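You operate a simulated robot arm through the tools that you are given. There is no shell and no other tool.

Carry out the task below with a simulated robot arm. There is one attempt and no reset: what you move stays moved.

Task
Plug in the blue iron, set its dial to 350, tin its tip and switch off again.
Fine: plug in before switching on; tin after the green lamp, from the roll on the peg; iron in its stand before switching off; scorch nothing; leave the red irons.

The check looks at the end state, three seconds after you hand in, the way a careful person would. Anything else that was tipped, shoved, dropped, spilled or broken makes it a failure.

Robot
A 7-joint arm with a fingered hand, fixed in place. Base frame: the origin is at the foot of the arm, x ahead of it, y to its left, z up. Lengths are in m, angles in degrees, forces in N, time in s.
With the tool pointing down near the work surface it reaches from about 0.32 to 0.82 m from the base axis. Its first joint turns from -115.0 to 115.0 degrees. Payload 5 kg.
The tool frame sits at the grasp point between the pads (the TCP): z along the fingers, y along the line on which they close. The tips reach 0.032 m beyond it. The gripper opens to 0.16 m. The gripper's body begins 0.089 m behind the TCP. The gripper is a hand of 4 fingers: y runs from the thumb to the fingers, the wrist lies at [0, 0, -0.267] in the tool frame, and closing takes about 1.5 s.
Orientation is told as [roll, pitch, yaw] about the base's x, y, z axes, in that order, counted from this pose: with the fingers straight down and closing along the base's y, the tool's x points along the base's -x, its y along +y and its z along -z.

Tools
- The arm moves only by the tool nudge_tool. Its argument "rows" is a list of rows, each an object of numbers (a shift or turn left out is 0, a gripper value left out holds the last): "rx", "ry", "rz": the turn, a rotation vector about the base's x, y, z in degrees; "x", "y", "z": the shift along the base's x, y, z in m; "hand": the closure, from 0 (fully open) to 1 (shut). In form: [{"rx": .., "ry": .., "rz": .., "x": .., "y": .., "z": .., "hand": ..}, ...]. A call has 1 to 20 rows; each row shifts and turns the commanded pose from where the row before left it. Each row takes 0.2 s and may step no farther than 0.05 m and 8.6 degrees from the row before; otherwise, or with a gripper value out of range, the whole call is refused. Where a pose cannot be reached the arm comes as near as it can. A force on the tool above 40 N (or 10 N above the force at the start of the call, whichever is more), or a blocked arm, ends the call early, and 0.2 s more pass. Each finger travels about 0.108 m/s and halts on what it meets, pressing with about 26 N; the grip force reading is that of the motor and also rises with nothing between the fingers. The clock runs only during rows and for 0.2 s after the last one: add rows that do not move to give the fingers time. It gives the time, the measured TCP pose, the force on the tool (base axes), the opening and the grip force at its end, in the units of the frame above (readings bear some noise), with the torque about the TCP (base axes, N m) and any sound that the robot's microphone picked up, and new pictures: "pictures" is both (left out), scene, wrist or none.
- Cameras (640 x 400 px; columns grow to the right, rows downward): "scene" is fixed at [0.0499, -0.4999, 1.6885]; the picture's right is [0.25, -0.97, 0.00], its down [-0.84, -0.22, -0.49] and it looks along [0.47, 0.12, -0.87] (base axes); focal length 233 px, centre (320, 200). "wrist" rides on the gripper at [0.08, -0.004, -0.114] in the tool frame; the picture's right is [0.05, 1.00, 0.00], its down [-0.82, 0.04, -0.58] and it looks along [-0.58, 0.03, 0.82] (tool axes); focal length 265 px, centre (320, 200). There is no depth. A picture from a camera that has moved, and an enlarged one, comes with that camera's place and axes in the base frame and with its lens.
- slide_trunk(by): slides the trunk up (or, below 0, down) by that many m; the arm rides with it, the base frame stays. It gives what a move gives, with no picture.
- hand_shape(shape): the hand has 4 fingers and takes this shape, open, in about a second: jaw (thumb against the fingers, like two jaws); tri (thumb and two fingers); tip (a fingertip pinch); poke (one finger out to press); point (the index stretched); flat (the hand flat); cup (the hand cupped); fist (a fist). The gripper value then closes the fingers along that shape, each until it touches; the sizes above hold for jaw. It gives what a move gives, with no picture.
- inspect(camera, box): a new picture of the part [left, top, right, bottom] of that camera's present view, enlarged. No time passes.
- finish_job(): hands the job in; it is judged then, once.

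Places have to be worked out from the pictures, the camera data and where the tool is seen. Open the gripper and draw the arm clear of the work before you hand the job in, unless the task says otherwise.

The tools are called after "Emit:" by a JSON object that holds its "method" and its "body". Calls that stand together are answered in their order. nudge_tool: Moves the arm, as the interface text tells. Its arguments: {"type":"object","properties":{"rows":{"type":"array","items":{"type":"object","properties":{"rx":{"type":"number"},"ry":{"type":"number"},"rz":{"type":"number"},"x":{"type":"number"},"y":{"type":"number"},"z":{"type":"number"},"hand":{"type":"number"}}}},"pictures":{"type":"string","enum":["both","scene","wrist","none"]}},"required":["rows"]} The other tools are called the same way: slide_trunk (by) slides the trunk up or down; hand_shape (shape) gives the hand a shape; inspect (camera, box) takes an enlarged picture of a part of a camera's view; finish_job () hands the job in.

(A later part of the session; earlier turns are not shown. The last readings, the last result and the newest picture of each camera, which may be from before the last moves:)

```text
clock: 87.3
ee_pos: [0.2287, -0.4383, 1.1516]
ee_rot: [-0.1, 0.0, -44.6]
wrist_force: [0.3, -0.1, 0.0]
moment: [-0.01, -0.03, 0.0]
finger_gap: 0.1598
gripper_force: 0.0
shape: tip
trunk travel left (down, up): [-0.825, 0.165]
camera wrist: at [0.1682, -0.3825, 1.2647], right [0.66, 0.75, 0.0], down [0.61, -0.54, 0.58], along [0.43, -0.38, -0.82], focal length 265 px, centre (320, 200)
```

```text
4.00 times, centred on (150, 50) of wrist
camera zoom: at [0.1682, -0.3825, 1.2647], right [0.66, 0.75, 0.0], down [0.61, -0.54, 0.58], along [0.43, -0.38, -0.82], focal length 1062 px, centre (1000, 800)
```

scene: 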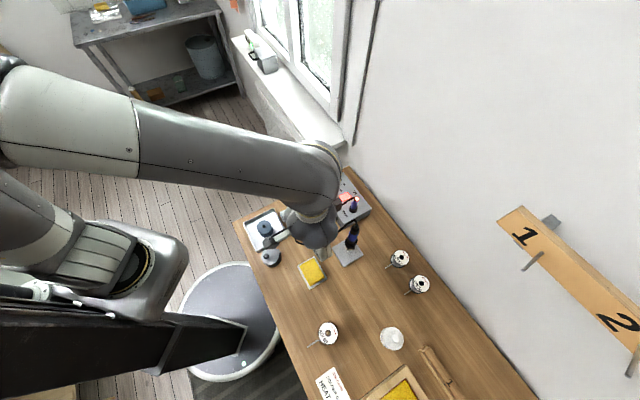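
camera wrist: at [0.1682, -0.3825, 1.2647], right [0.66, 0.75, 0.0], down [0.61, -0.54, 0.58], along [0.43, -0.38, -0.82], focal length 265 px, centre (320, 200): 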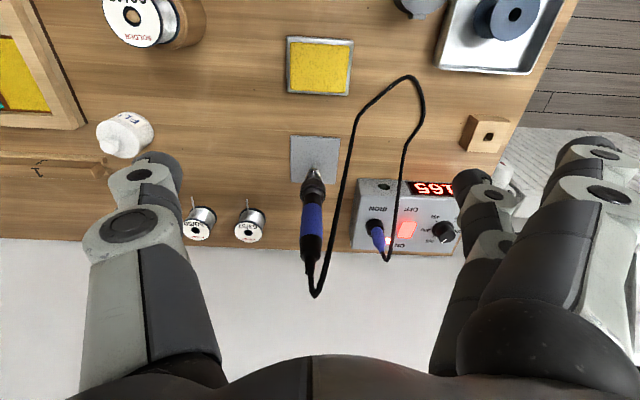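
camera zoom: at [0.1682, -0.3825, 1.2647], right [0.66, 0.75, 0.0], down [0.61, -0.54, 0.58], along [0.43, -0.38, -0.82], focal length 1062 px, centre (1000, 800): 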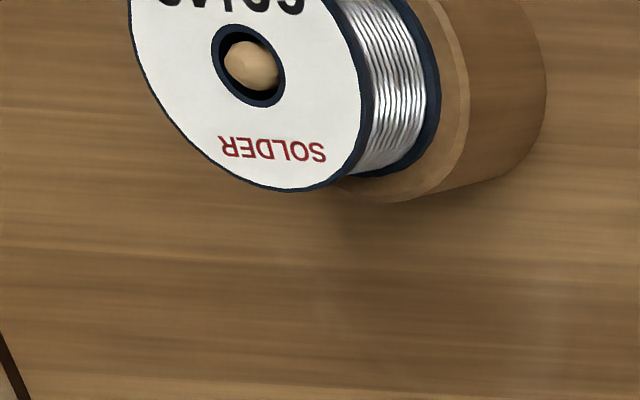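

Display 165. The iron hangs nearly upright in a ring with a coil below it, at about s=0.151 along the bench. I move up and over it for a second viewpoint, to fix its lean before gripping the handle from above.

Emit:
{"method": "nudge_tool", "body": {"rows": [{"z": 0.03}, {"z": 0.03, "x": 0.01, "y": -0.01}, {"x": 0.02, "y": -0.02, "z": 0.01}, {"x": 0.02, "y": -0.02}, {"x": 0.01, "y": -0.0145}, {}], "pictures": "both"}}

Emit:
{"method": "inspect", "body": {"camera": "wrist", "box": [240, 40, 400, 200]}}

```text
clock: 88.7
ee_pos: [0.2906, -0.501, 1.2215]
ee_rot: [0.1, 0.0, -44.6]
wrist_force: [-0.5, -0.5, -0.1]
moment: [0.01, -0.01, -0.01]
finger_gap: 0.1598
gripper_force: 0.1
shape: tip
trunk travel left (down, up): [-0.825, 0.165]
camera wrist: at [0.2295, -0.4462, 1.3349], right [0.66, 0.75, 0.0], down [0.61, -0.54, 0.58], along [0.43, -0.38, -0.82], focal length 265 px, centre (320, 200)
```

scene: 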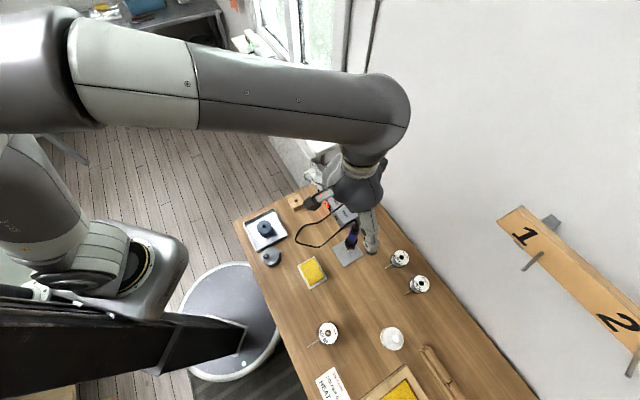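
wrist: 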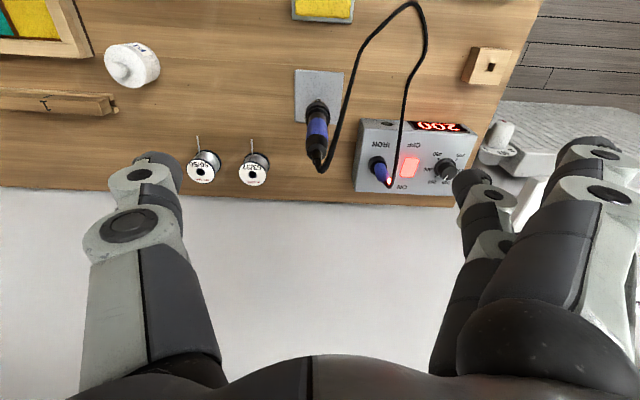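

```text
2.50 times, centred on (320, 120) of wrist
camera zoom: at [0.2295, -0.4462, 1.3349], right [0.66, 0.75, 0.0], down [0.61, -0.54, 0.58], along [0.43, -0.38, -0.82], focal length 664 px, centre (320, 400)
```

zoom: 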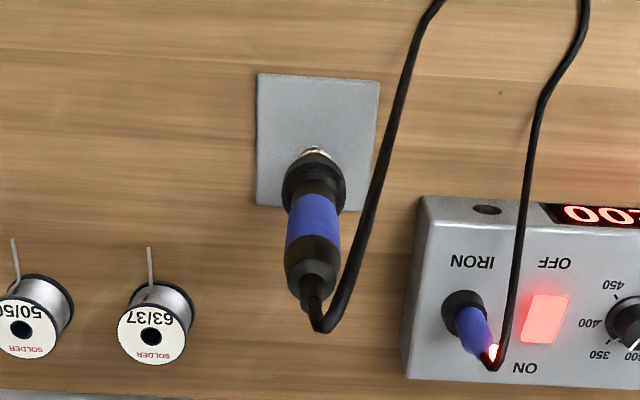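

Triangulating both views: the iron stands nearly vertical at s≈0.150, n≈0.61 (about (0.327,-0.5395)), with ring at z≈0.94, blue grip from 0.945 to 1.03 and boot top near 1.08. I line up above it and lower partway with the pinch wide open.

Emit:
{"method": "nudge_tool", "body": {"rows": [{"x": 0.012, "y": -0.013}, {"x": 0.012, "y": -0.013}, {"x": 0.0125, "y": -0.0125}, {"z": -0.03}, {"z": -0.03}, {"z": -0.03}, {}], "pictures": "both"}}

Emit:
{"method": "inspect", "body": {"camera": "wrist", "box": [220, 60, 420, 260]}}

Emit:
{"method": "inspect", "body": {"camera": "scene", "box": [320, 190, 390, 280]}}

```text
clock: 90.3
ee_pos: [0.3252, -0.5419, 1.1314]
ee_rot: [0.1, 0.0, -44.5]
wrist_force: [0.1, 0.7, -0.5]
moment: [0.01, -0.02, 0.01]
finger_gap: 0.1598
gripper_force: 0.0
shape: tip
trunk travel left (down, up): [-0.825, 0.165]
camera wrist: at [0.2645, -0.4862, 1.2449], right [0.67, 0.75, 0.0], down [0.61, -0.54, 0.58], along [0.43, -0.38, -0.82], focal length 265 px, centre (320, 200)
```

scene: 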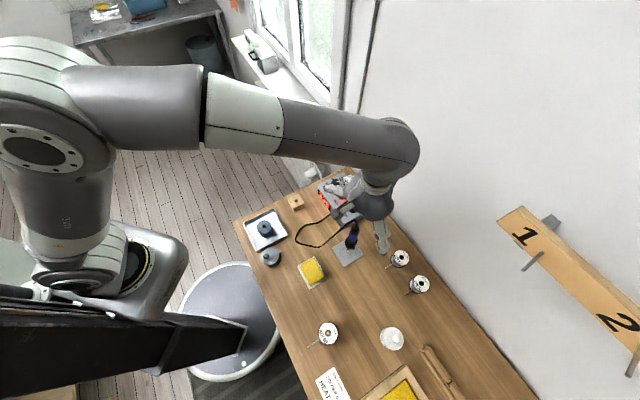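
wrist: 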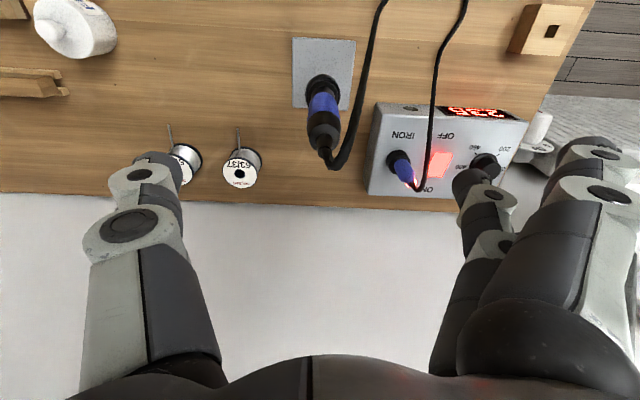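

```text
2.00 times, centred on (320, 160) of wrist
camera zoom: at [0.2645, -0.4862, 1.2449], right [0.67, 0.75, 0.0], down [0.61, -0.54, 0.58], along [0.43, -0.38, -0.82], focal length 531 px, centre (320, 280)
```

zoom: 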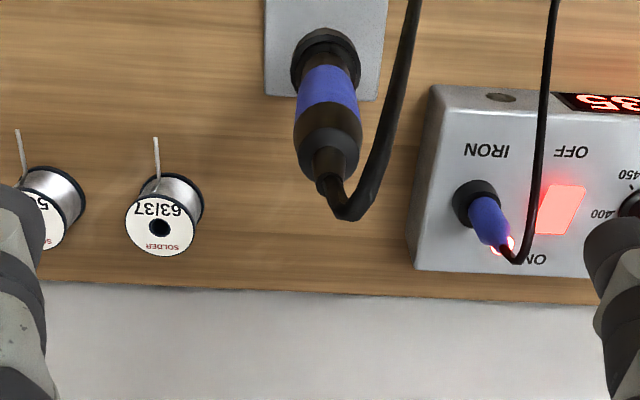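

```text
4.44 times, centred on (355, 235) of scene
camera zoom: at [0.0499, -0.4999, 1.6885], right [0.25, -0.97, 0.0], down [-0.84, -0.22, -0.49], along [0.47, 0.12, -0.87], focal length 1037 px, centre (164, 44)
```

zoom: 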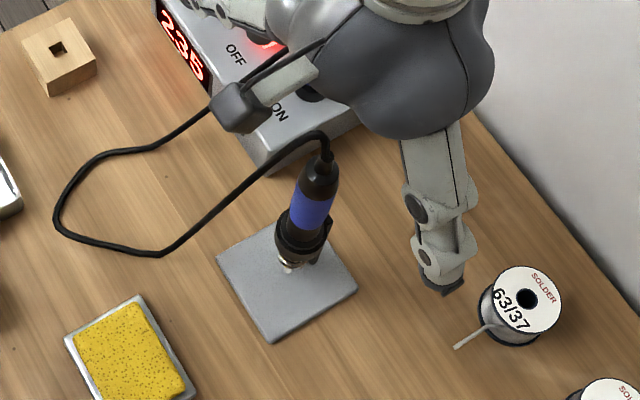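

Well aligned (3 mm to trim). Display 235. I lower further around the handle.

Emit:
{"method": "nudge_tool", "body": {"rows": [{"x": 0.002, "y": 0.002, "z": -0.02}, {"z": -0.025}, {"z": -0.025}, {"z": -0.02}, {}], "pictures": "both"}}

Emit:
{"method": "inspect", "body": {"camera": "wrist", "box": [200, 80, 440, 300]}}

Emit:
{"method": "inspect", "body": {"camera": "scene", "box": [320, 190, 390, 280]}}

```text
clock: 91.5
ee_pos: [0.3272, -0.5395, 1.042]
ee_rot: [0.0, 0.0, -44.6]
wrist_force: [0.7, -1.2, -0.3]
moment: [-0.02, -0.01, 0.01]
finger_gap: 0.16
gripper_force: 0.1
shape: tip
trunk travel left (down, up): [-0.825, 0.165]
camera wrist: at [0.2662, -0.4838, 1.1555], right [0.66, 0.75, 0.0], down [0.61, -0.54, 0.58], along [0.43, -0.38, -0.82], focal length 265 px, centre (320, 200)
```

scene: 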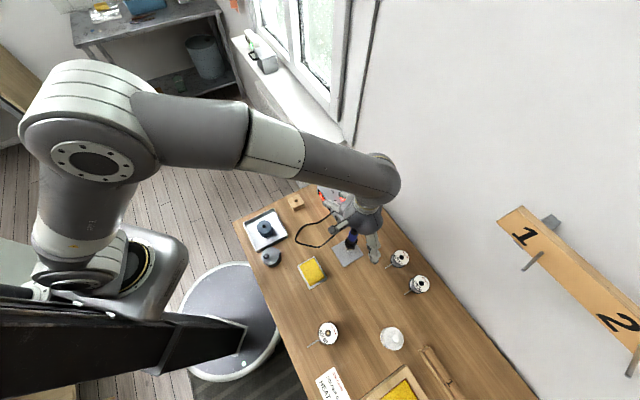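
wrist: 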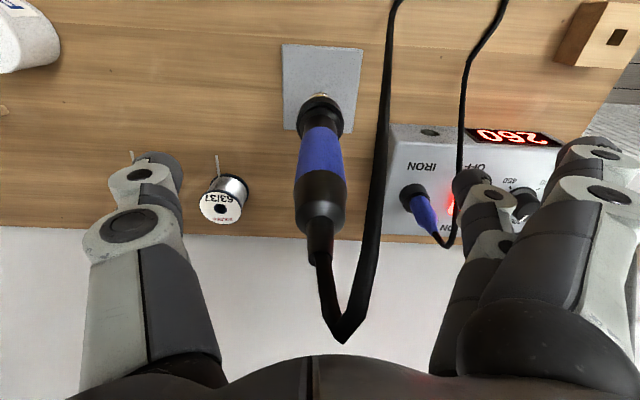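

```text
1.82 times, centred on (320, 190) of wrist
camera zoom: at [0.2662, -0.4838, 1.1555], right [0.66, 0.75, 0.0], down [0.61, -0.54, 0.58], along [0.43, -0.38, -0.82], focal length 483 px, centre (320, 218)
```

zoom: 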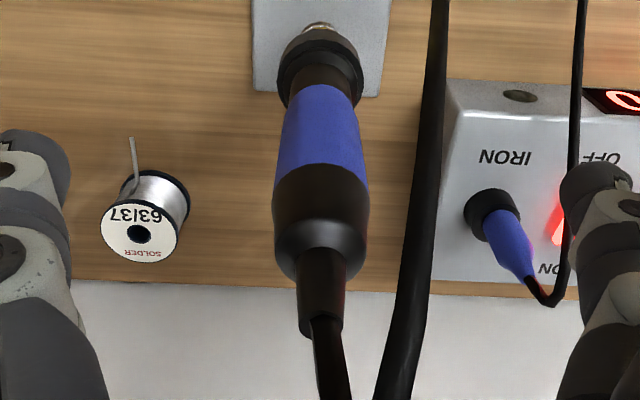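

```text
4.44 times, centred on (355, 235) of scene
camera zoom: at [0.0499, -0.4999, 1.6885], right [0.25, -0.97, 0.0], down [-0.84, -0.22, -0.49], along [0.47, 0.12, -0.87], focal length 1037 px, centre (164, 44)
```

zoom: 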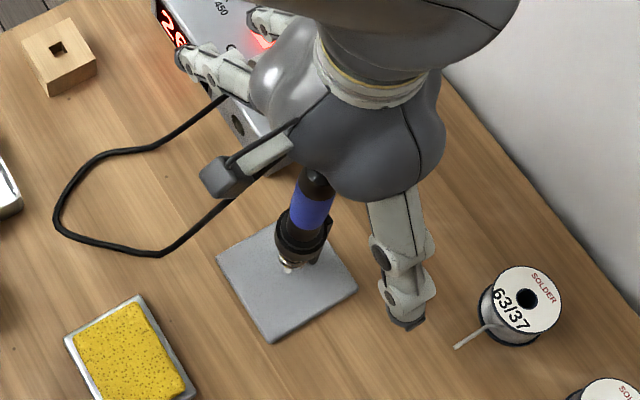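

The handle stands centred between thumb and middle finger; display 260. I close the pinch on the upper grip.

Emit:
{"method": "nudge_tool", "body": {"rows": [{"z": -0.004, "hand": 0.4}, {"hand": 0.7}, {"hand": 0.95}, {}, {}, {}], "pictures": "both"}}

Emit:
{"method": "inspect", "body": {"camera": "wrist", "box": [200, 80, 440, 300]}}

Emit:
{"method": "inspect", "body": {"camera": "scene", "box": [320, 190, 390, 280]}}

```text
clock: 92.9
ee_pos: [0.3264, -0.5404, 1.0382]
ee_rot: [-0.1, 0.0, -44.7]
wrist_force: [0.8, 0.9, -0.2]
moment: [0.01, -0.03, -0.05]
finger_gap: 0.0163
gripper_force: 26.3
shape: tip
trunk travel left (down, up): [-0.825, 0.165]
camera wrist: at [0.2663, -0.4846, 1.1512], right [0.66, 0.75, 0.0], down [0.61, -0.54, 0.58], along [0.43, -0.38, -0.82], focal length 265 px, centre (320, 200)
```

scene: 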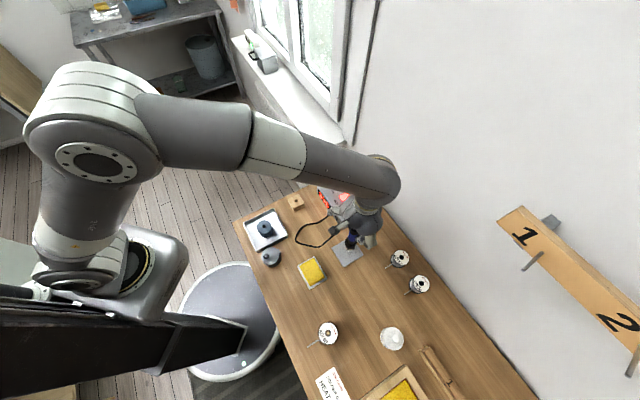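
wrist: 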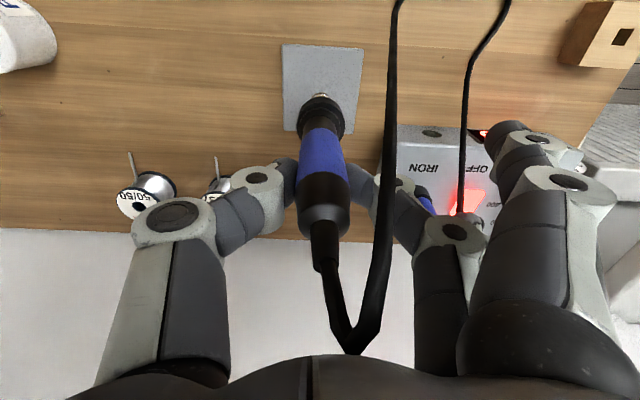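

```text
1.82 times, centred on (320, 190) of wrist
camera zoom: at [0.2663, -0.4846, 1.1512], right [0.66, 0.75, 0.0], down [0.61, -0.54, 0.58], along [0.43, -0.38, -0.82], focal length 483 px, centre (320, 218)
```

zoom: 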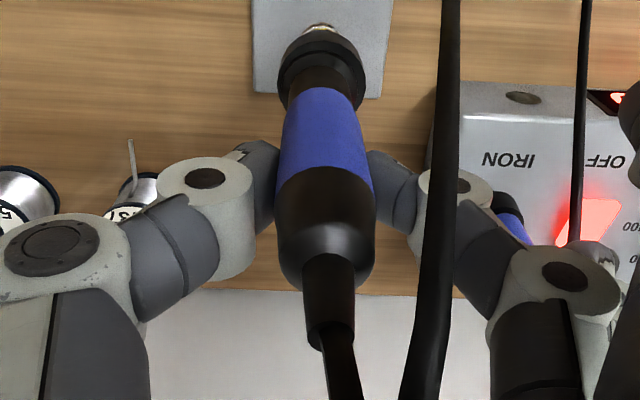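

```text
4.44 times, centred on (355, 235) of scene
camera zoom: at [0.0499, -0.4999, 1.6885], right [0.25, -0.97, 0.0], down [-0.84, -0.22, -0.49], along [0.47, 0.12, -0.87], focal length 1037 px, centre (164, 44)
```

zoom: 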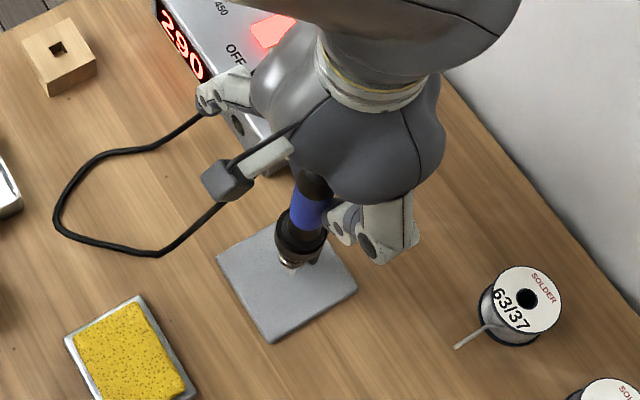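

The handle is gripped upright, display 290. I hold still and wait for the station to reach temperature.

Emit:
{"method": "nudge_tool", "body": {"rows": [{}, {}, {}, {}, {}, {}, {}, {}, {}, {}, {}, {}, {}, {}, {}, {}, {}, {}], "pictures": "both"}}

Emit:
{"method": "inspect", "body": {"camera": "scene", "box": [315, 165, 385, 255]}}

Emit:
{"method": "inspect", "body": {"camera": "wrist", "box": [380, 100, 540, 260]}}

```text
clock: 96.7
ee_pos: [0.3282, -0.5396, 1.0387]
ee_rot: [0.0, -0.1, -44.7]
wrist_force: [-1.0, -0.2, 0.8]
moment: [-0.02, 0.0, -0.02]
finger_gap: 0.016
gripper_force: 26.2
shape: tip
trunk travel left (down, up): [-0.825, 0.165]
camera wrist: at [0.2663, -0.4846, 1.1512], right [0.66, 0.75, 0.0], down [0.61, -0.54, 0.58], along [0.43, -0.38, -0.82], focal length 265 px, centre (320, 200)
```

scene: 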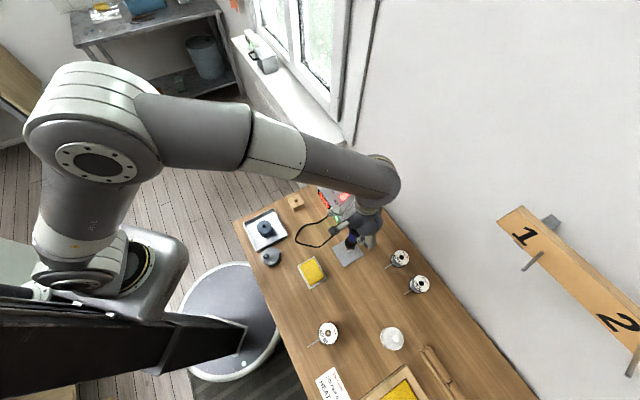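
wrist: 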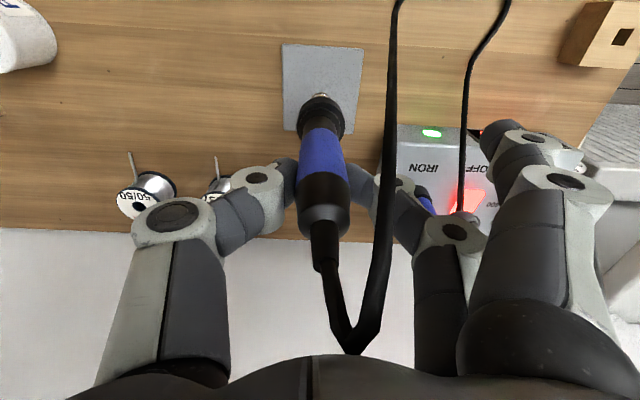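

```text
4.44 times, centred on (350, 210) of scene
camera zoom: at [0.0499, -0.4999, 1.6885], right [0.25, -0.97, 0.0], down [-0.84, -0.22, -0.49], along [0.47, 0.12, -0.87], focal length 1037 px, centre (187, 156)
```

zoom: 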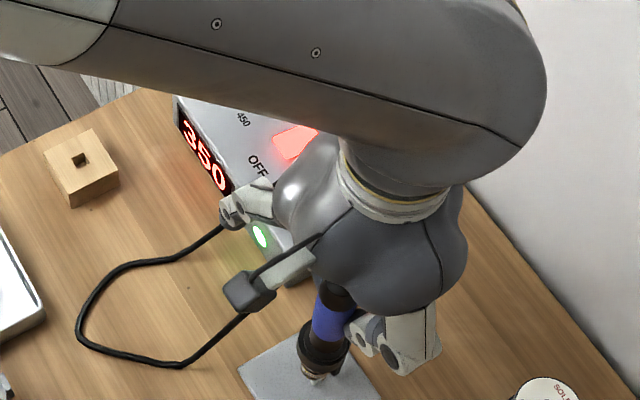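

```text
2.50 times, centred on (460, 180) of wrist
camera zoom: at [0.2663, -0.4846, 1.1512], right [0.66, 0.75, 0.0], down [0.61, -0.54, 0.58], along [0.43, -0.38, -0.82], focal length 664 px, centre (-30, 250)
```

zoom: 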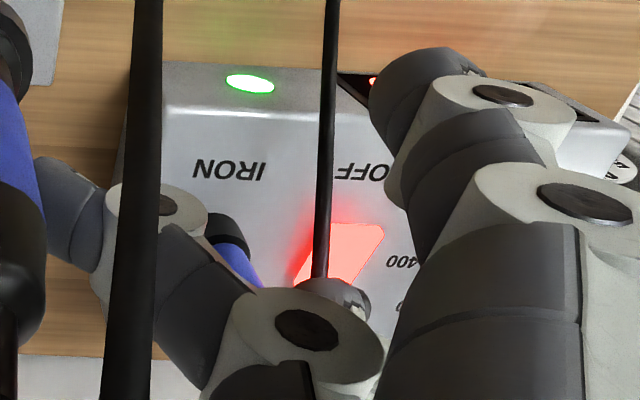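

The display reads 350 and the green lamp is lit. Now I lift the iron straight up out of its ring, slowly at first.

Emit:
{"method": "nudge_tool", "body": {"rows": [{"z": 0.006}, {"z": 0.01}, {"z": 0.01}, {"z": 0.01}, {}], "pictures": "both"}}

Emit:
{"method": "inspect", "body": {"camera": "wrist", "box": [220, 60, 420, 260]}}

Emit:
{"method": "inspect", "body": {"camera": "scene", "box": [325, 210, 385, 275]}}

```text
clock: 97.9
ee_pos: [0.329, -0.5397, 1.0726]
ee_rot: [0.1, 0.0, -44.6]
wrist_force: [0.4, 0.2, -0.5]
moment: [-0.02, -0.02, 0.03]
finger_gap: 0.016
gripper_force: 26.5
shape: tip
trunk travel left (down, up): [-0.825, 0.165]
camera wrist: at [0.2687, -0.4847, 1.1863], right [0.66, 0.75, 0.0], down [0.61, -0.54, 0.58], along [0.43, -0.38, -0.82], focal length 265 px, centre (320, 200)
```

scene: 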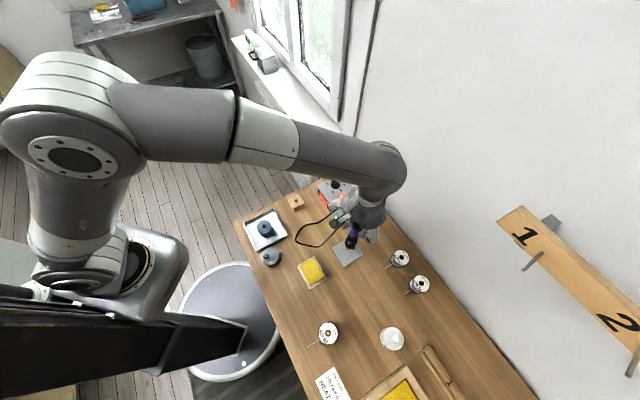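
wrist: 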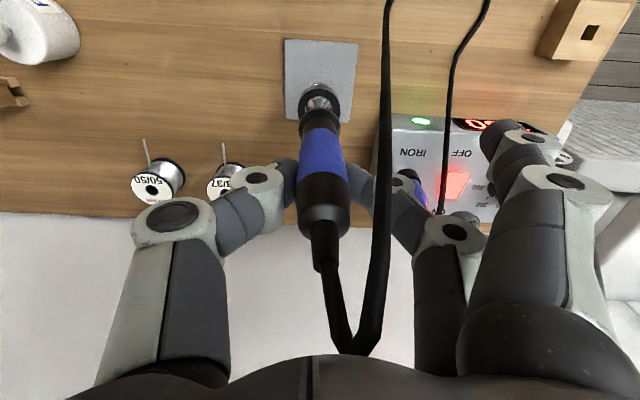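

```text
2.00 times, centred on (320, 160) of wrist
camera zoom: at [0.2687, -0.4847, 1.1863], right [0.66, 0.75, 0.0], down [0.61, -0.54, 0.58], along [0.43, -0.38, -0.82], focal length 531 px, centre (320, 280)
```

zoom: 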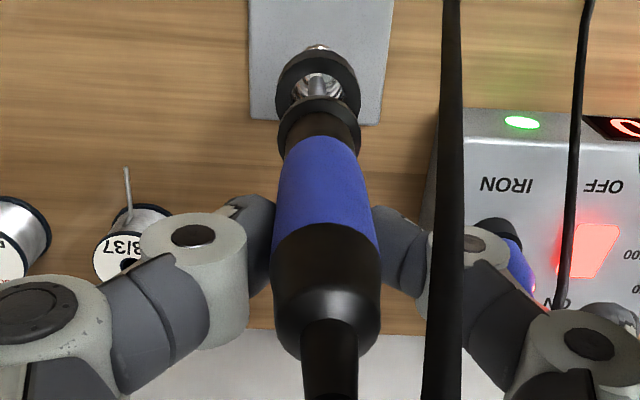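

```text
6.15 times, centred on (355, 242) of scene
camera zoom: at [0.0499, -0.4999, 1.6885], right [0.25, -0.97, 0.0], down [-0.84, -0.22, -0.49], along [0.47, 0.12, -0.87], focal length 1436 px, centre (105, -62)
```

zoom: 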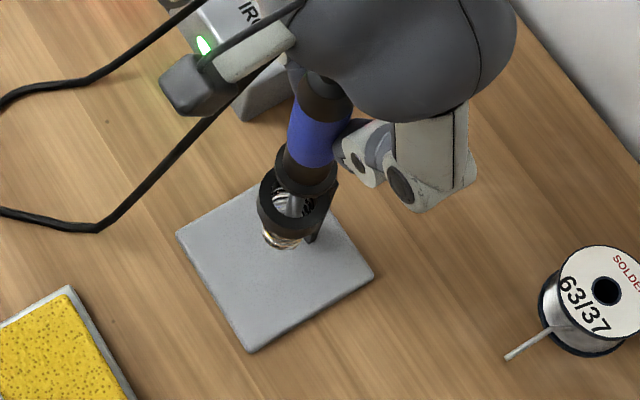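

The iron comes out cleanly and the stand stays put; the ring is wide compared with the thin barrel. I lift the rest of the way.

Emit:
{"method": "nudge_tool", "body": {"rows": [{"z": 0.02}, {"z": 0.02}, {"z": 0.02}, {"z": 0.02}, {"z": 0.02}, {"z": 0.01}, {}], "pictures": "both"}}

Emit:
{"method": "inspect", "body": {"camera": "wrist", "box": [220, 40, 420, 240]}}

Emit:
{"method": "inspect", "body": {"camera": "scene", "box": [325, 200, 385, 275]}}

```text
clock: 99.5
ee_pos: [0.3282, -0.5387, 1.1829]
ee_rot: [-0.1, 0.0, -44.6]
wrist_force: [-0.1, 0.4, -1.0]
moment: [0.01, -0.03, 0.02]
finger_gap: 0.0163
gripper_force: 26.4
shape: tip
trunk travel left (down, up): [-0.825, 0.165]
camera wrist: at [0.2674, -0.4836, 1.2965], right [0.66, 0.75, 0.0], down [0.61, -0.54, 0.58], along [0.43, -0.38, -0.82], focal length 265 px, centre (320, 200)
```

scene: 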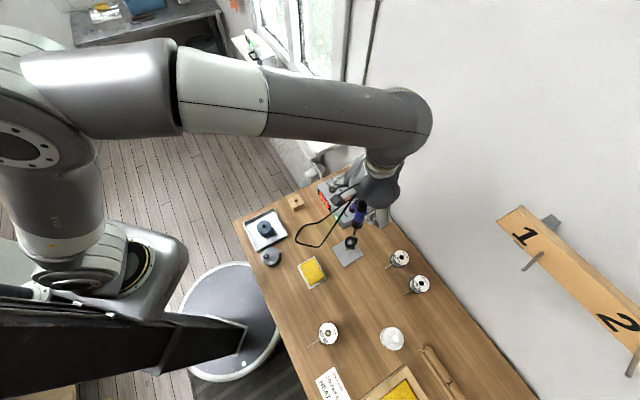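
wrist: 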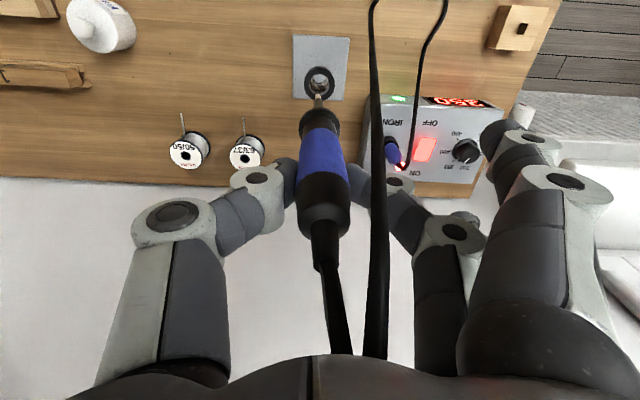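

```text
2.00 times, centred on (320, 140) of wrist
camera zoom: at [0.2674, -0.4836, 1.2965], right [0.66, 0.75, 0.0], down [0.61, -0.54, 0.58], along [0.43, -0.38, -0.82], focal length 531 px, centre (320, 320)
```

zoom: 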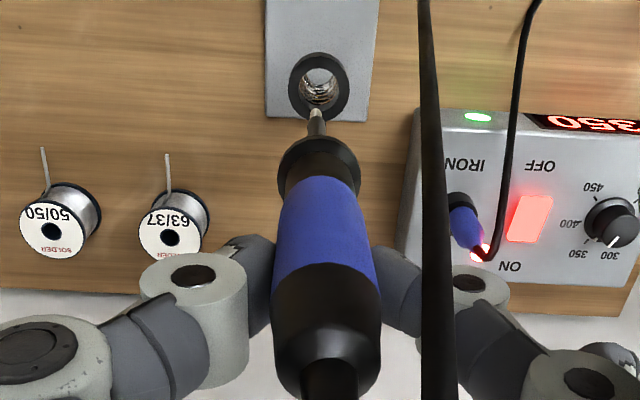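

```text
5.33 times, centred on (355, 238) of scene
camera zoom: at [0.0499, -0.4999, 1.6885], right [0.25, -0.97, 0.0], down [-0.84, -0.22, -0.49], along [0.47, 0.12, -0.87], focal length 1244 px, centre (133, 0)
```

zoom: 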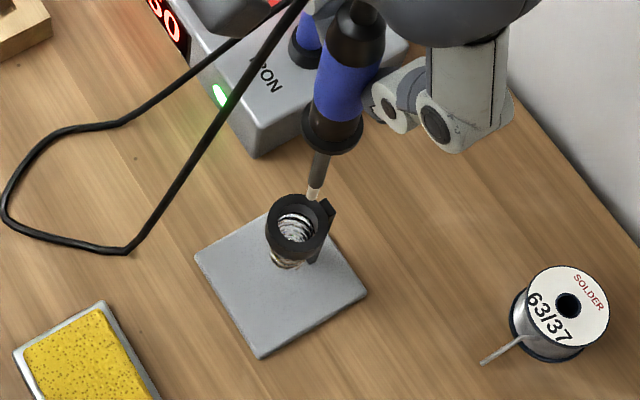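

The iron hangs straight, its tip just above the ring. I now carry it high, towards me and then right, to look at the solder wire on the pegged 60/40 roll.

Emit:
{"method": "nudge_tool", "body": {"rows": [{"x": -0.02, "y": 0.02, "z": 0.005}, {"x": -0.02, "y": 0.02, "z": 0.005}, {"x": -0.02, "y": 0.02}, {"x": -0.02, "y": 0.02}, {"x": -0.02, "y": 0.02}, {"x": -0.016, "y": 0.0144}, {"x": -0.027, "y": -0.009}, {"x": -0.027, "y": -0.009}, {"x": -0.027, "y": -0.009}, {"x": -0.027, "y": -0.009}, {"x": -0.027, "y": -0.009}, {"x": -0.027, "y": -0.009}, {"x": -0.029, "y": -0.0096}, {}, {}], "pictures": "both"}}

Emit:
{"method": "inspect", "body": {"camera": "wrist", "box": [220, 0, 420, 180]}}

Emit:
{"method": "inspect", "body": {"camera": "scene", "box": [270, 220, 400, 360]}}

```text
clock: 102.7
ee_pos: [0.0189, -0.4873, 1.1941]
ee_rot: [0.0, 0.1, -44.6]
wrist_force: [-0.2, -0.1, -0.6]
moment: [-0.02, -0.02, -0.01]
finger_gap: 0.0159
gripper_force: 25.8
shape: tip
trunk travel left (down, up): [-0.825, 0.165]
camera wrist: at [-0.0417, -0.4321, 1.3078], right [0.66, 0.75, 0.0], down [0.61, -0.54, 0.58], along [0.43, -0.38, -0.82], focal length 265 px, centre (320, 200)
```

scene: 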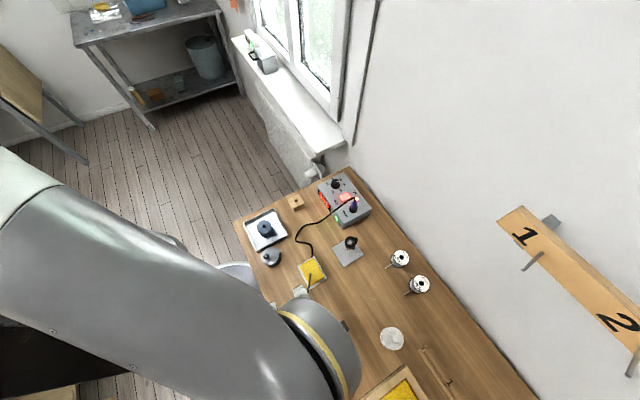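
wrist: 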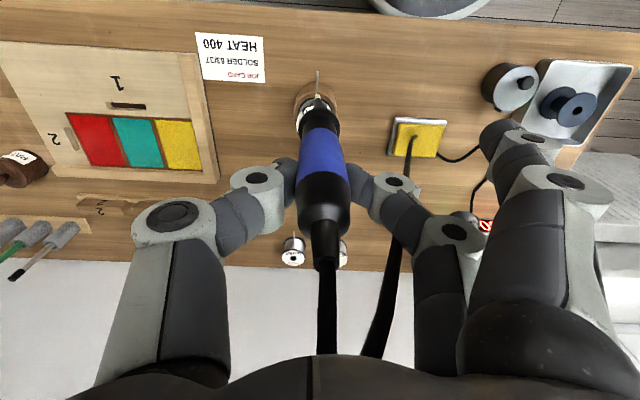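

```text
2.22 times, centred on (320, 90) of wrist
camera zoom: at [-0.0417, -0.4321, 1.3078], right [0.66, 0.75, 0.0], down [0.61, -0.54, 0.58], along [0.43, -0.38, -0.82], focal length 590 px, centre (320, 444)
```

zoom: 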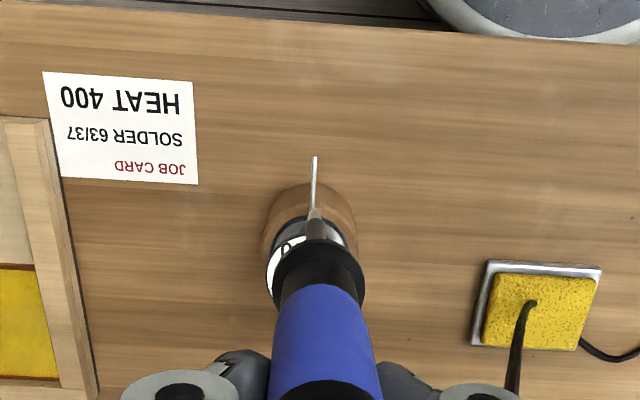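

```text
2.86 times, centred on (335, 290) of scene
camera zoom: at [0.0499, -0.4999, 1.6885], right [0.25, -0.97, 0.0], down [-0.84, -0.22, -0.49], along [0.47, 0.12, -0.87], focal length 667 px, centre (277, -57)
```

zoom: 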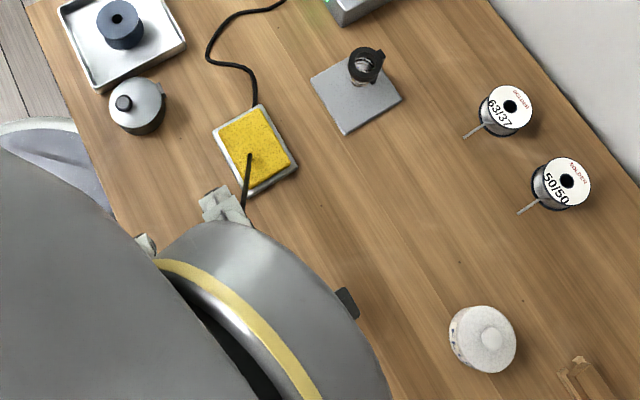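

The wire of the 60/40 roll points towards me, and the iron tip shows just over the roll. I enlarge to read both tip and wire end precisely.

Emit:
{"method": "inspect", "body": {"camera": "wrist", "box": [290, 60, 350, 120]}}

```text
6.67 times, centred on (320, 90) of wrist
camera zoom: at [-0.0417, -0.4321, 1.3078], right [0.66, 0.75, 0.0], down [0.61, -0.54, 0.58], along [0.43, -0.38, -0.82], focal length 1769 px, centre (320, 933)
```

zoom: 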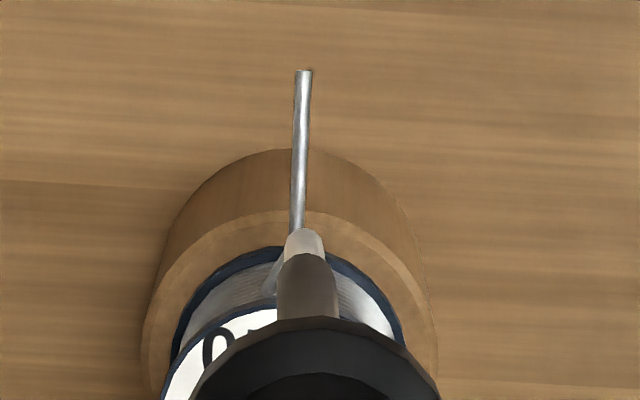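

Tip offset and wire agree with my model. I back off 3 cm towards me and lower 9 cm, so the second height gives me the wire's true level.

Emit:
{"method": "nudge_tool", "body": {"rows": [{"x": -0.0106, "y": 0.0106}, {"x": -0.0106, "y": 0.0106}, {"z": -0.02}, {"z": -0.025}, {"z": -0.025}, {"z": -0.02}, {}, {}], "pictures": "both"}}

Emit:
{"method": "inspect", "body": {"camera": "wrist", "box": [280, 60, 360, 140]}}

```text
clock: 104.5
ee_pos: [-0.0001, -0.4646, 1.1032]
ee_rot: [-0.1, 0.0, -44.6]
wrist_force: [-0.4, -0.1, -1.3]
moment: [0.02, 0.02, -0.02]
finger_gap: 0.0161
gripper_force: 26.0
shape: tip
trunk travel left (down, up): [-0.825, 0.165]
camera wrist: at [-0.0611, -0.4101, 1.2168], right [0.66, 0.75, 0.0], down [0.61, -0.54, 0.58], along [0.43, -0.38, -0.82], focal length 265 px, centre (320, 200)
```

scene: 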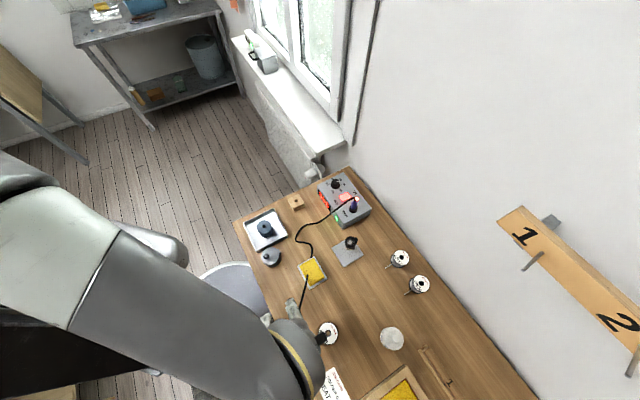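
wrist: 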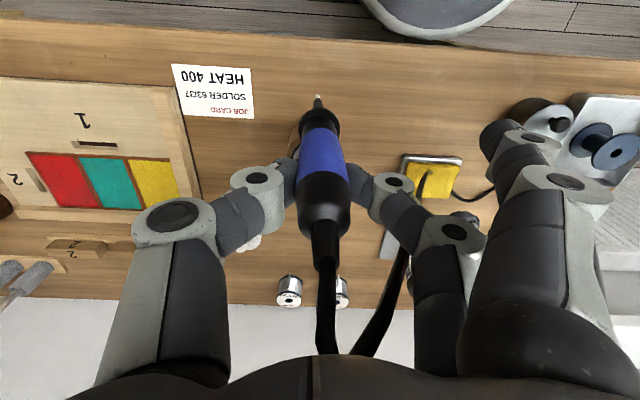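

```text
5.00 times, centred on (320, 100) of wrist
camera zoom: at [-0.0611, -0.4101, 1.2168], right [0.66, 0.75, 0.0], down [0.61, -0.54, 0.58], along [0.43, -0.38, -0.82], focal length 1327 px, centre (320, 700)
```

zoom: 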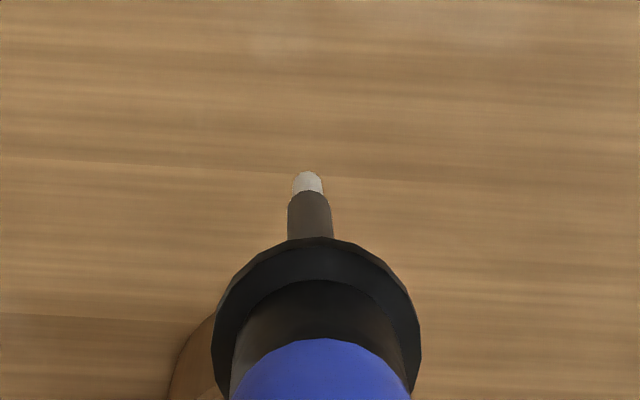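

The iron itself hides the wire from here. I shift 4 cm to the right so that the wire shows beside it.

Emit:
{"method": "nudge_tool", "body": {"rows": [{"x": -0.0142, "y": -0.0142}, {"x": -0.0141, "y": -0.0141}, {}, {}], "pictures": "both"}}

Emit:
{"method": "inspect", "body": {"camera": "wrist", "box": [280, 60, 400, 180]}}

Emit:
{"method": "inspect", "body": {"camera": "scene", "box": [290, 290, 370, 370]}}

```text
clock: 105.5
ee_pos: [-0.0282, -0.4943, 1.1031]
ee_rot: [-0.1, 0.0, -44.7]
wrist_force: [-0.6, -0.1, -1.0]
moment: [0.01, 0.0, 0.0]
finger_gap: 0.0161
gripper_force: 26.1
shape: tip
trunk travel left (down, up): [-0.825, 0.165]
camera wrist: at [-0.0896, -0.4395, 1.2162], right [0.67, 0.75, 0.0], down [0.61, -0.54, 0.58], along [0.43, -0.38, -0.82], focal length 265 px, centre (320, 200)
```

scene: 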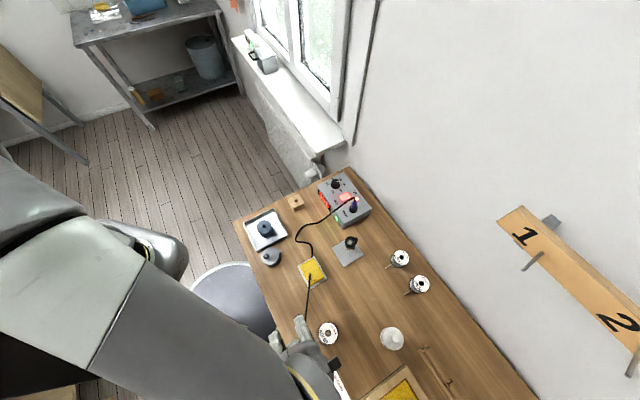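
wrist: 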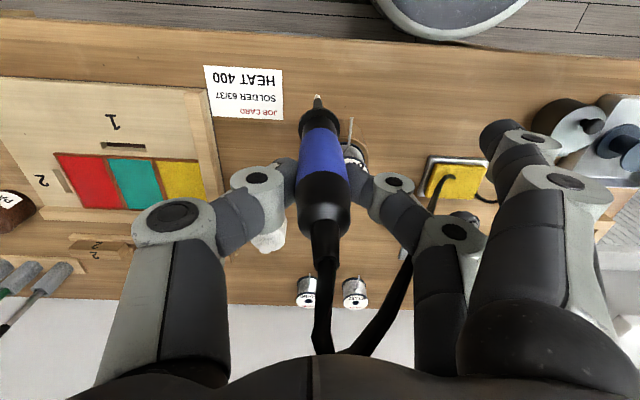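

```text
3.33 times, centred on (340, 120) of wrist
camera zoom: at [-0.0896, -0.4395, 1.2162], right [0.67, 0.75, 0.0], down [0.61, -0.54, 0.58], along [0.43, -0.38, -0.82], focal length 885 px, centre (253, 467)
```

zoom: 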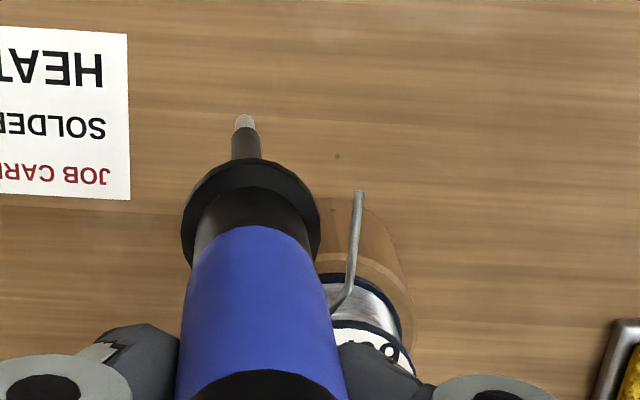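

```text
5.00 times, centred on (330, 330) of scene
camera zoom: at [0.0499, -0.4999, 1.6885], right [0.25, -0.97, 0.0], down [-0.84, -0.22, -0.49], along [0.47, 0.12, -0.87], focal length 1167 px, centre (270, -450)
```

zoom: 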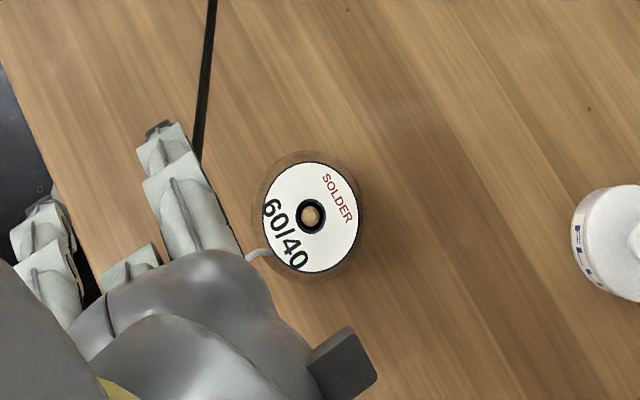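

Now both tip and wire end are visible. Combining views, the wire end is at s≈0.3353, n≈0.337, z≈0.932, and the iron has not slipped. I'll come at the wire's side from the right so I can watch the gap: first raise 19 mm and go 17 mm forward, staying 37 mm to its right.

Emit:
{"method": "nudge_tool", "body": {"rows": [{"z": 0.01}, {"z": 0.009}, {"x": 0.0062, "y": -0.0062}, {"x": 0.0062, "y": -0.0062}, {}, {}], "pictures": "wrist"}}

Emit:
{"method": "inspect", "body": {"camera": "wrist", "box": [290, 70, 390, 170]}}

```text
clock: 106.9
ee_pos: [-0.0155, -0.5089, 1.121]
ee_rot: [-0.1, 0.0, -44.6]
wrist_force: [-0.3, 0.9, -1.7]
moment: [0.0, 0.01, 0.02]
finger_gap: 0.0159
gripper_force: 26.3
shape: tip
trunk travel left (down, up): [-0.825, 0.165]
camera wrist: at [-0.0773, -0.4532, 1.2346], right [0.66, 0.75, 0.0], down [0.61, -0.54, 0.58], along [0.43, -0.38, -0.82], focal length 265 px, centre (320, 200)
```

wrist: 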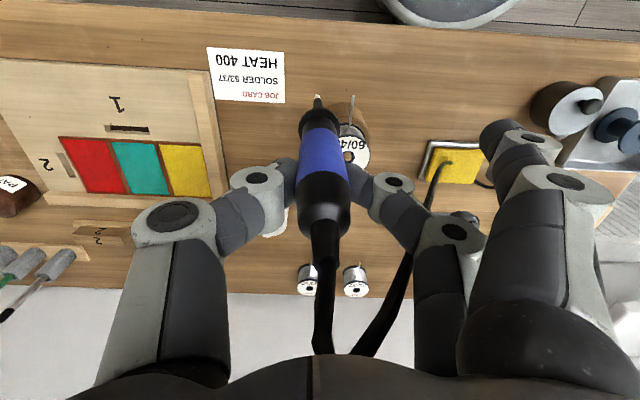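

```text
4.00 times, centred on (340, 120) of wrist
camera zoom: at [-0.0773, -0.4532, 1.2346], right [0.66, 0.75, 0.0], down [0.61, -0.54, 0.58], along [0.43, -0.38, -0.82], focal length 1062 px, centre (240, 520)
```

zoom: 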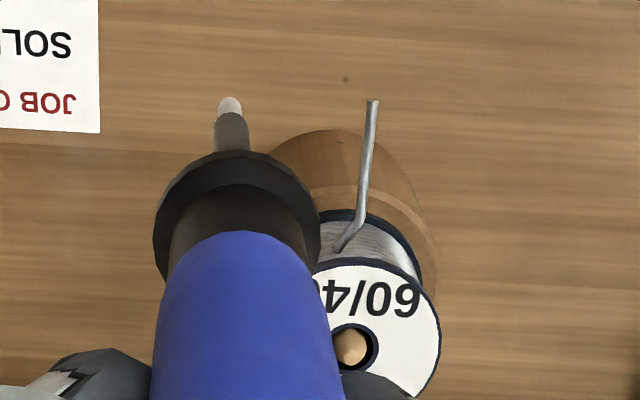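

The readings repeat well: wire end at s≈0.3348, n≈0.337, z≈0.934, with the tip about 10 mm lower and 39 mm to its right, level in n. I close most of that gap.

Emit:
{"method": "nudge_tool", "body": {"rows": [{"x": 0.006, "y": 0.006}, {"x": 0.006, "y": 0.006}, {"x": 0.0057, "y": 0.0057}, {}, {}], "pictures": "wrist"}}

Emit:
{"method": "inspect", "body": {"camera": "wrist", "box": [290, 70, 370, 150]}}

```text
clock: 108.1
ee_pos: [0.0026, -0.4883, 1.1234]
ee_rot: [0.0, 0.0, -44.6]
wrist_force: [0.0, 0.1, -0.7]
moment: [-0.01, -0.01, -0.03]
finger_gap: 0.0157
gripper_force: 25.8
shape: tip
trunk travel left (down, up): [-0.825, 0.165]
camera wrist: at [-0.0592, -0.4337, 1.2357], right [0.66, 0.75, 0.0], down [0.61, -0.54, 0.58], along [0.43, -0.38, -0.82], focal length 265 px, centre (320, 200)
```

wrist: 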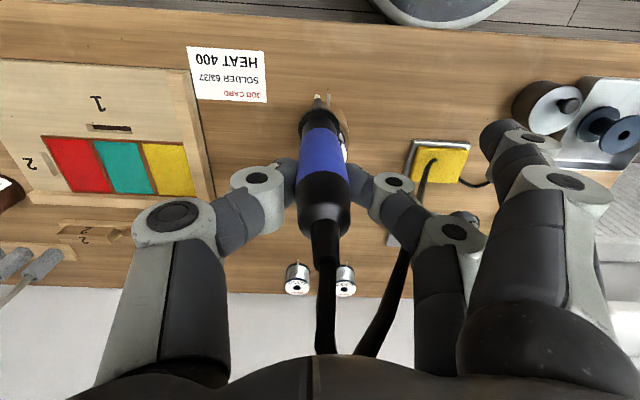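

```text
5.00 times, centred on (330, 110) of wrist
camera zoom: at [-0.0592, -0.4337, 1.2357], right [0.66, 0.75, 0.0], down [0.61, -0.54, 0.58], along [0.43, -0.38, -0.82], focal length 1327 px, centre (270, 650)
```

zoom: 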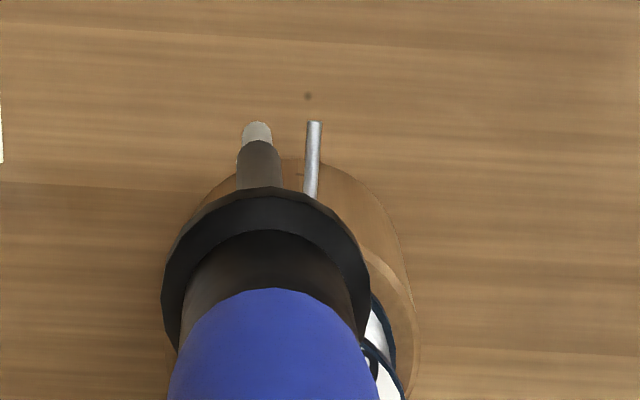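

About 8 mm between tip and wire. I move 6 mm closer.

Emit:
{"method": "nudge_tool", "body": {"rows": [{"x": 0.0021, "y": 0.0021}, {"x": 0.0021, "y": 0.0021}, {}], "pictures": "wrist"}}

Emit:
{"method": "inspect", "body": {"camera": "wrist", "box": [290, 70, 350, 130]}}

```text
clock: 108.9
ee_pos: [0.0054, -0.4848, 1.1228]
ee_rot: [0.0, 0.0, -44.5]
wrist_force: [-0.6, -0.8, -0.3]
moment: [0.01, -0.04, 0.0]
finger_gap: 0.0157
gripper_force: 26.2
shape: tip
trunk travel left (down, up): [-0.825, 0.165]
camera wrist: at [-0.0555, -0.4302, 1.2363], right [0.66, 0.75, 0.0], down [0.61, -0.54, 0.58], along [0.43, -0.38, -0.82], focal length 265 px, centre (320, 200)
```

wrist: 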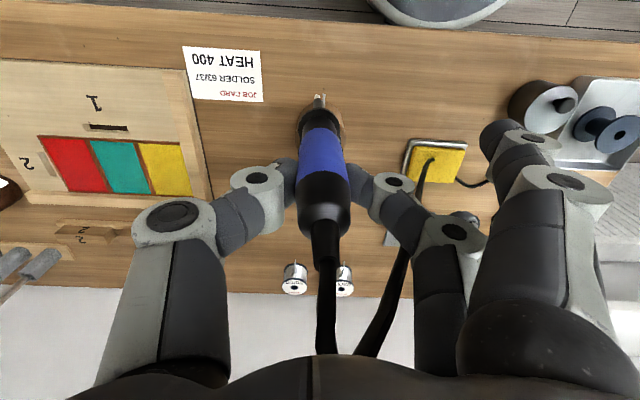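

```text
6.67 times, centred on (320, 100) of wrist
camera zoom: at [-0.0555, -0.4302, 1.2363], right [0.66, 0.75, 0.0], down [0.61, -0.54, 0.58], along [0.43, -0.38, -0.82], focal length 1769 px, centre (320, 867)
```

zoom: 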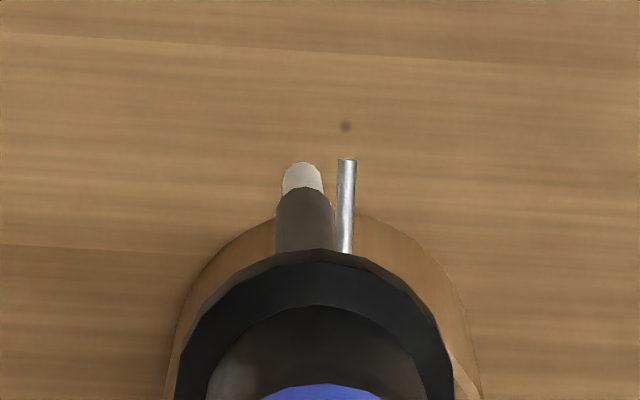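

The gap is down to about 2.5 mm at the tip. To be sure the wire meets the tinned part and not just its very end, I lower 5 mm, then move 2 mm closer.

Emit:
{"method": "nudge_tool", "body": {"rows": [{"z": -0.005}, {"x": 0.0014, "y": 0.0014}, {}], "pictures": "wrist"}}

Emit:
{"method": "inspect", "body": {"camera": "wrist", "box": [300, 75, 340, 115]}}

```text
clock: 109.7
ee_pos: [0.0066, -0.4836, 1.1166]
ee_rot: [0.0, 0.0, -44.5]
wrist_force: [0.3, -0.3, -1.2]
moment: [0.0, 0.01, -0.01]
finger_gap: 0.0159
gripper_force: 25.7
shape: tip
trunk travel left (down, up): [-0.825, 0.165]
camera wrist: at [-0.054, -0.4289, 1.2305], right [0.66, 0.75, 0.0], down [0.61, -0.54, 0.58], along [0.43, -0.38, -0.82], focal length 265 px, centre (320, 200)
```

wrist: 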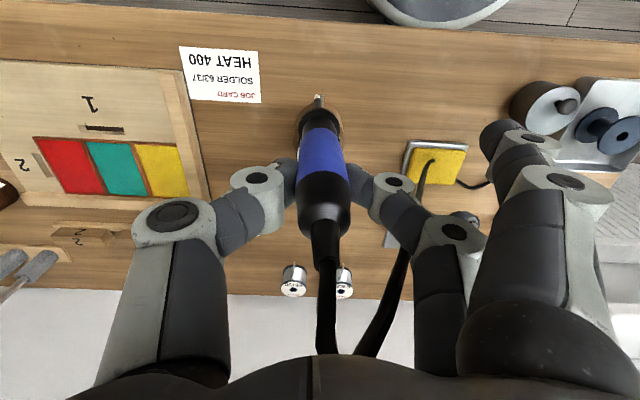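

```text
10.00 times, centred on (320, 95) of wrist
camera zoom: at [-0.054, -0.4289, 1.2305], right [0.66, 0.75, 0.0], down [0.61, -0.54, 0.58], along [0.43, -0.38, -0.82], focal length 2654 px, centre (320, 1250)
```

zoom: 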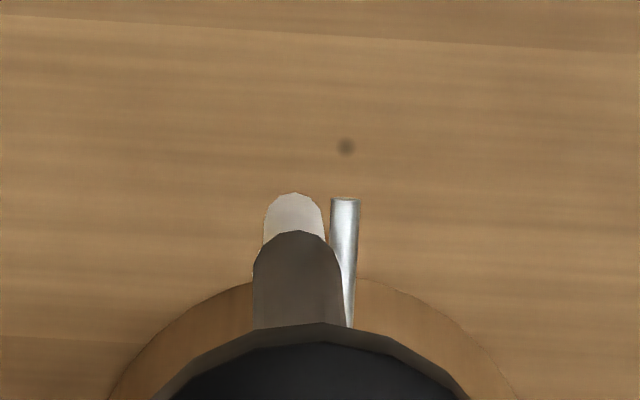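

Less than 1 mm now. I close the last bit in a small step and dwell, watching the force and the tip.

Emit:
{"method": "nudge_tool", "body": {"rows": [{"x": 0.0008, "y": 0.0008}, {}, {}, {}], "pictures": "wrist"}}

Emit:
{"method": "inspect", "body": {"camera": "wrist", "box": [300, 75, 340, 115]}}

```text
clock: 110.7
ee_pos: [0.0079, -0.4841, 1.1164]
ee_rot: [-0.1, 0.0, -44.6]
wrist_force: [0.7, -0.4, -0.6]
moment: [-0.01, 0.02, -0.03]
finger_gap: 0.0159
gripper_force: 26.6
shape: tip
trunk travel left (down, up): [-0.825, 0.165]
camera wrist: at [-0.0534, -0.4277, 1.2305], right [0.66, 0.75, 0.0], down [0.61, -0.54, 0.58], along [0.43, -0.38, -0.82], focal length 265 px, centre (320, 200)
```

wrist: 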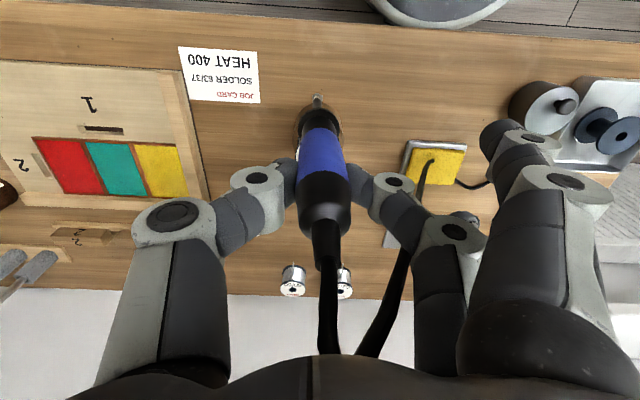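

```text
10.00 times, centred on (320, 95) of wrist
camera zoom: at [-0.0534, -0.4277, 1.2305], right [0.66, 0.75, 0.0], down [0.61, -0.54, 0.58], along [0.43, -0.38, -0.82], focal length 2654 px, centre (320, 1250)
```

zoom: 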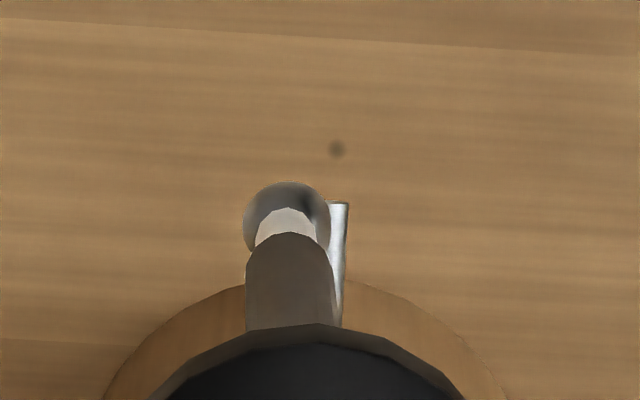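

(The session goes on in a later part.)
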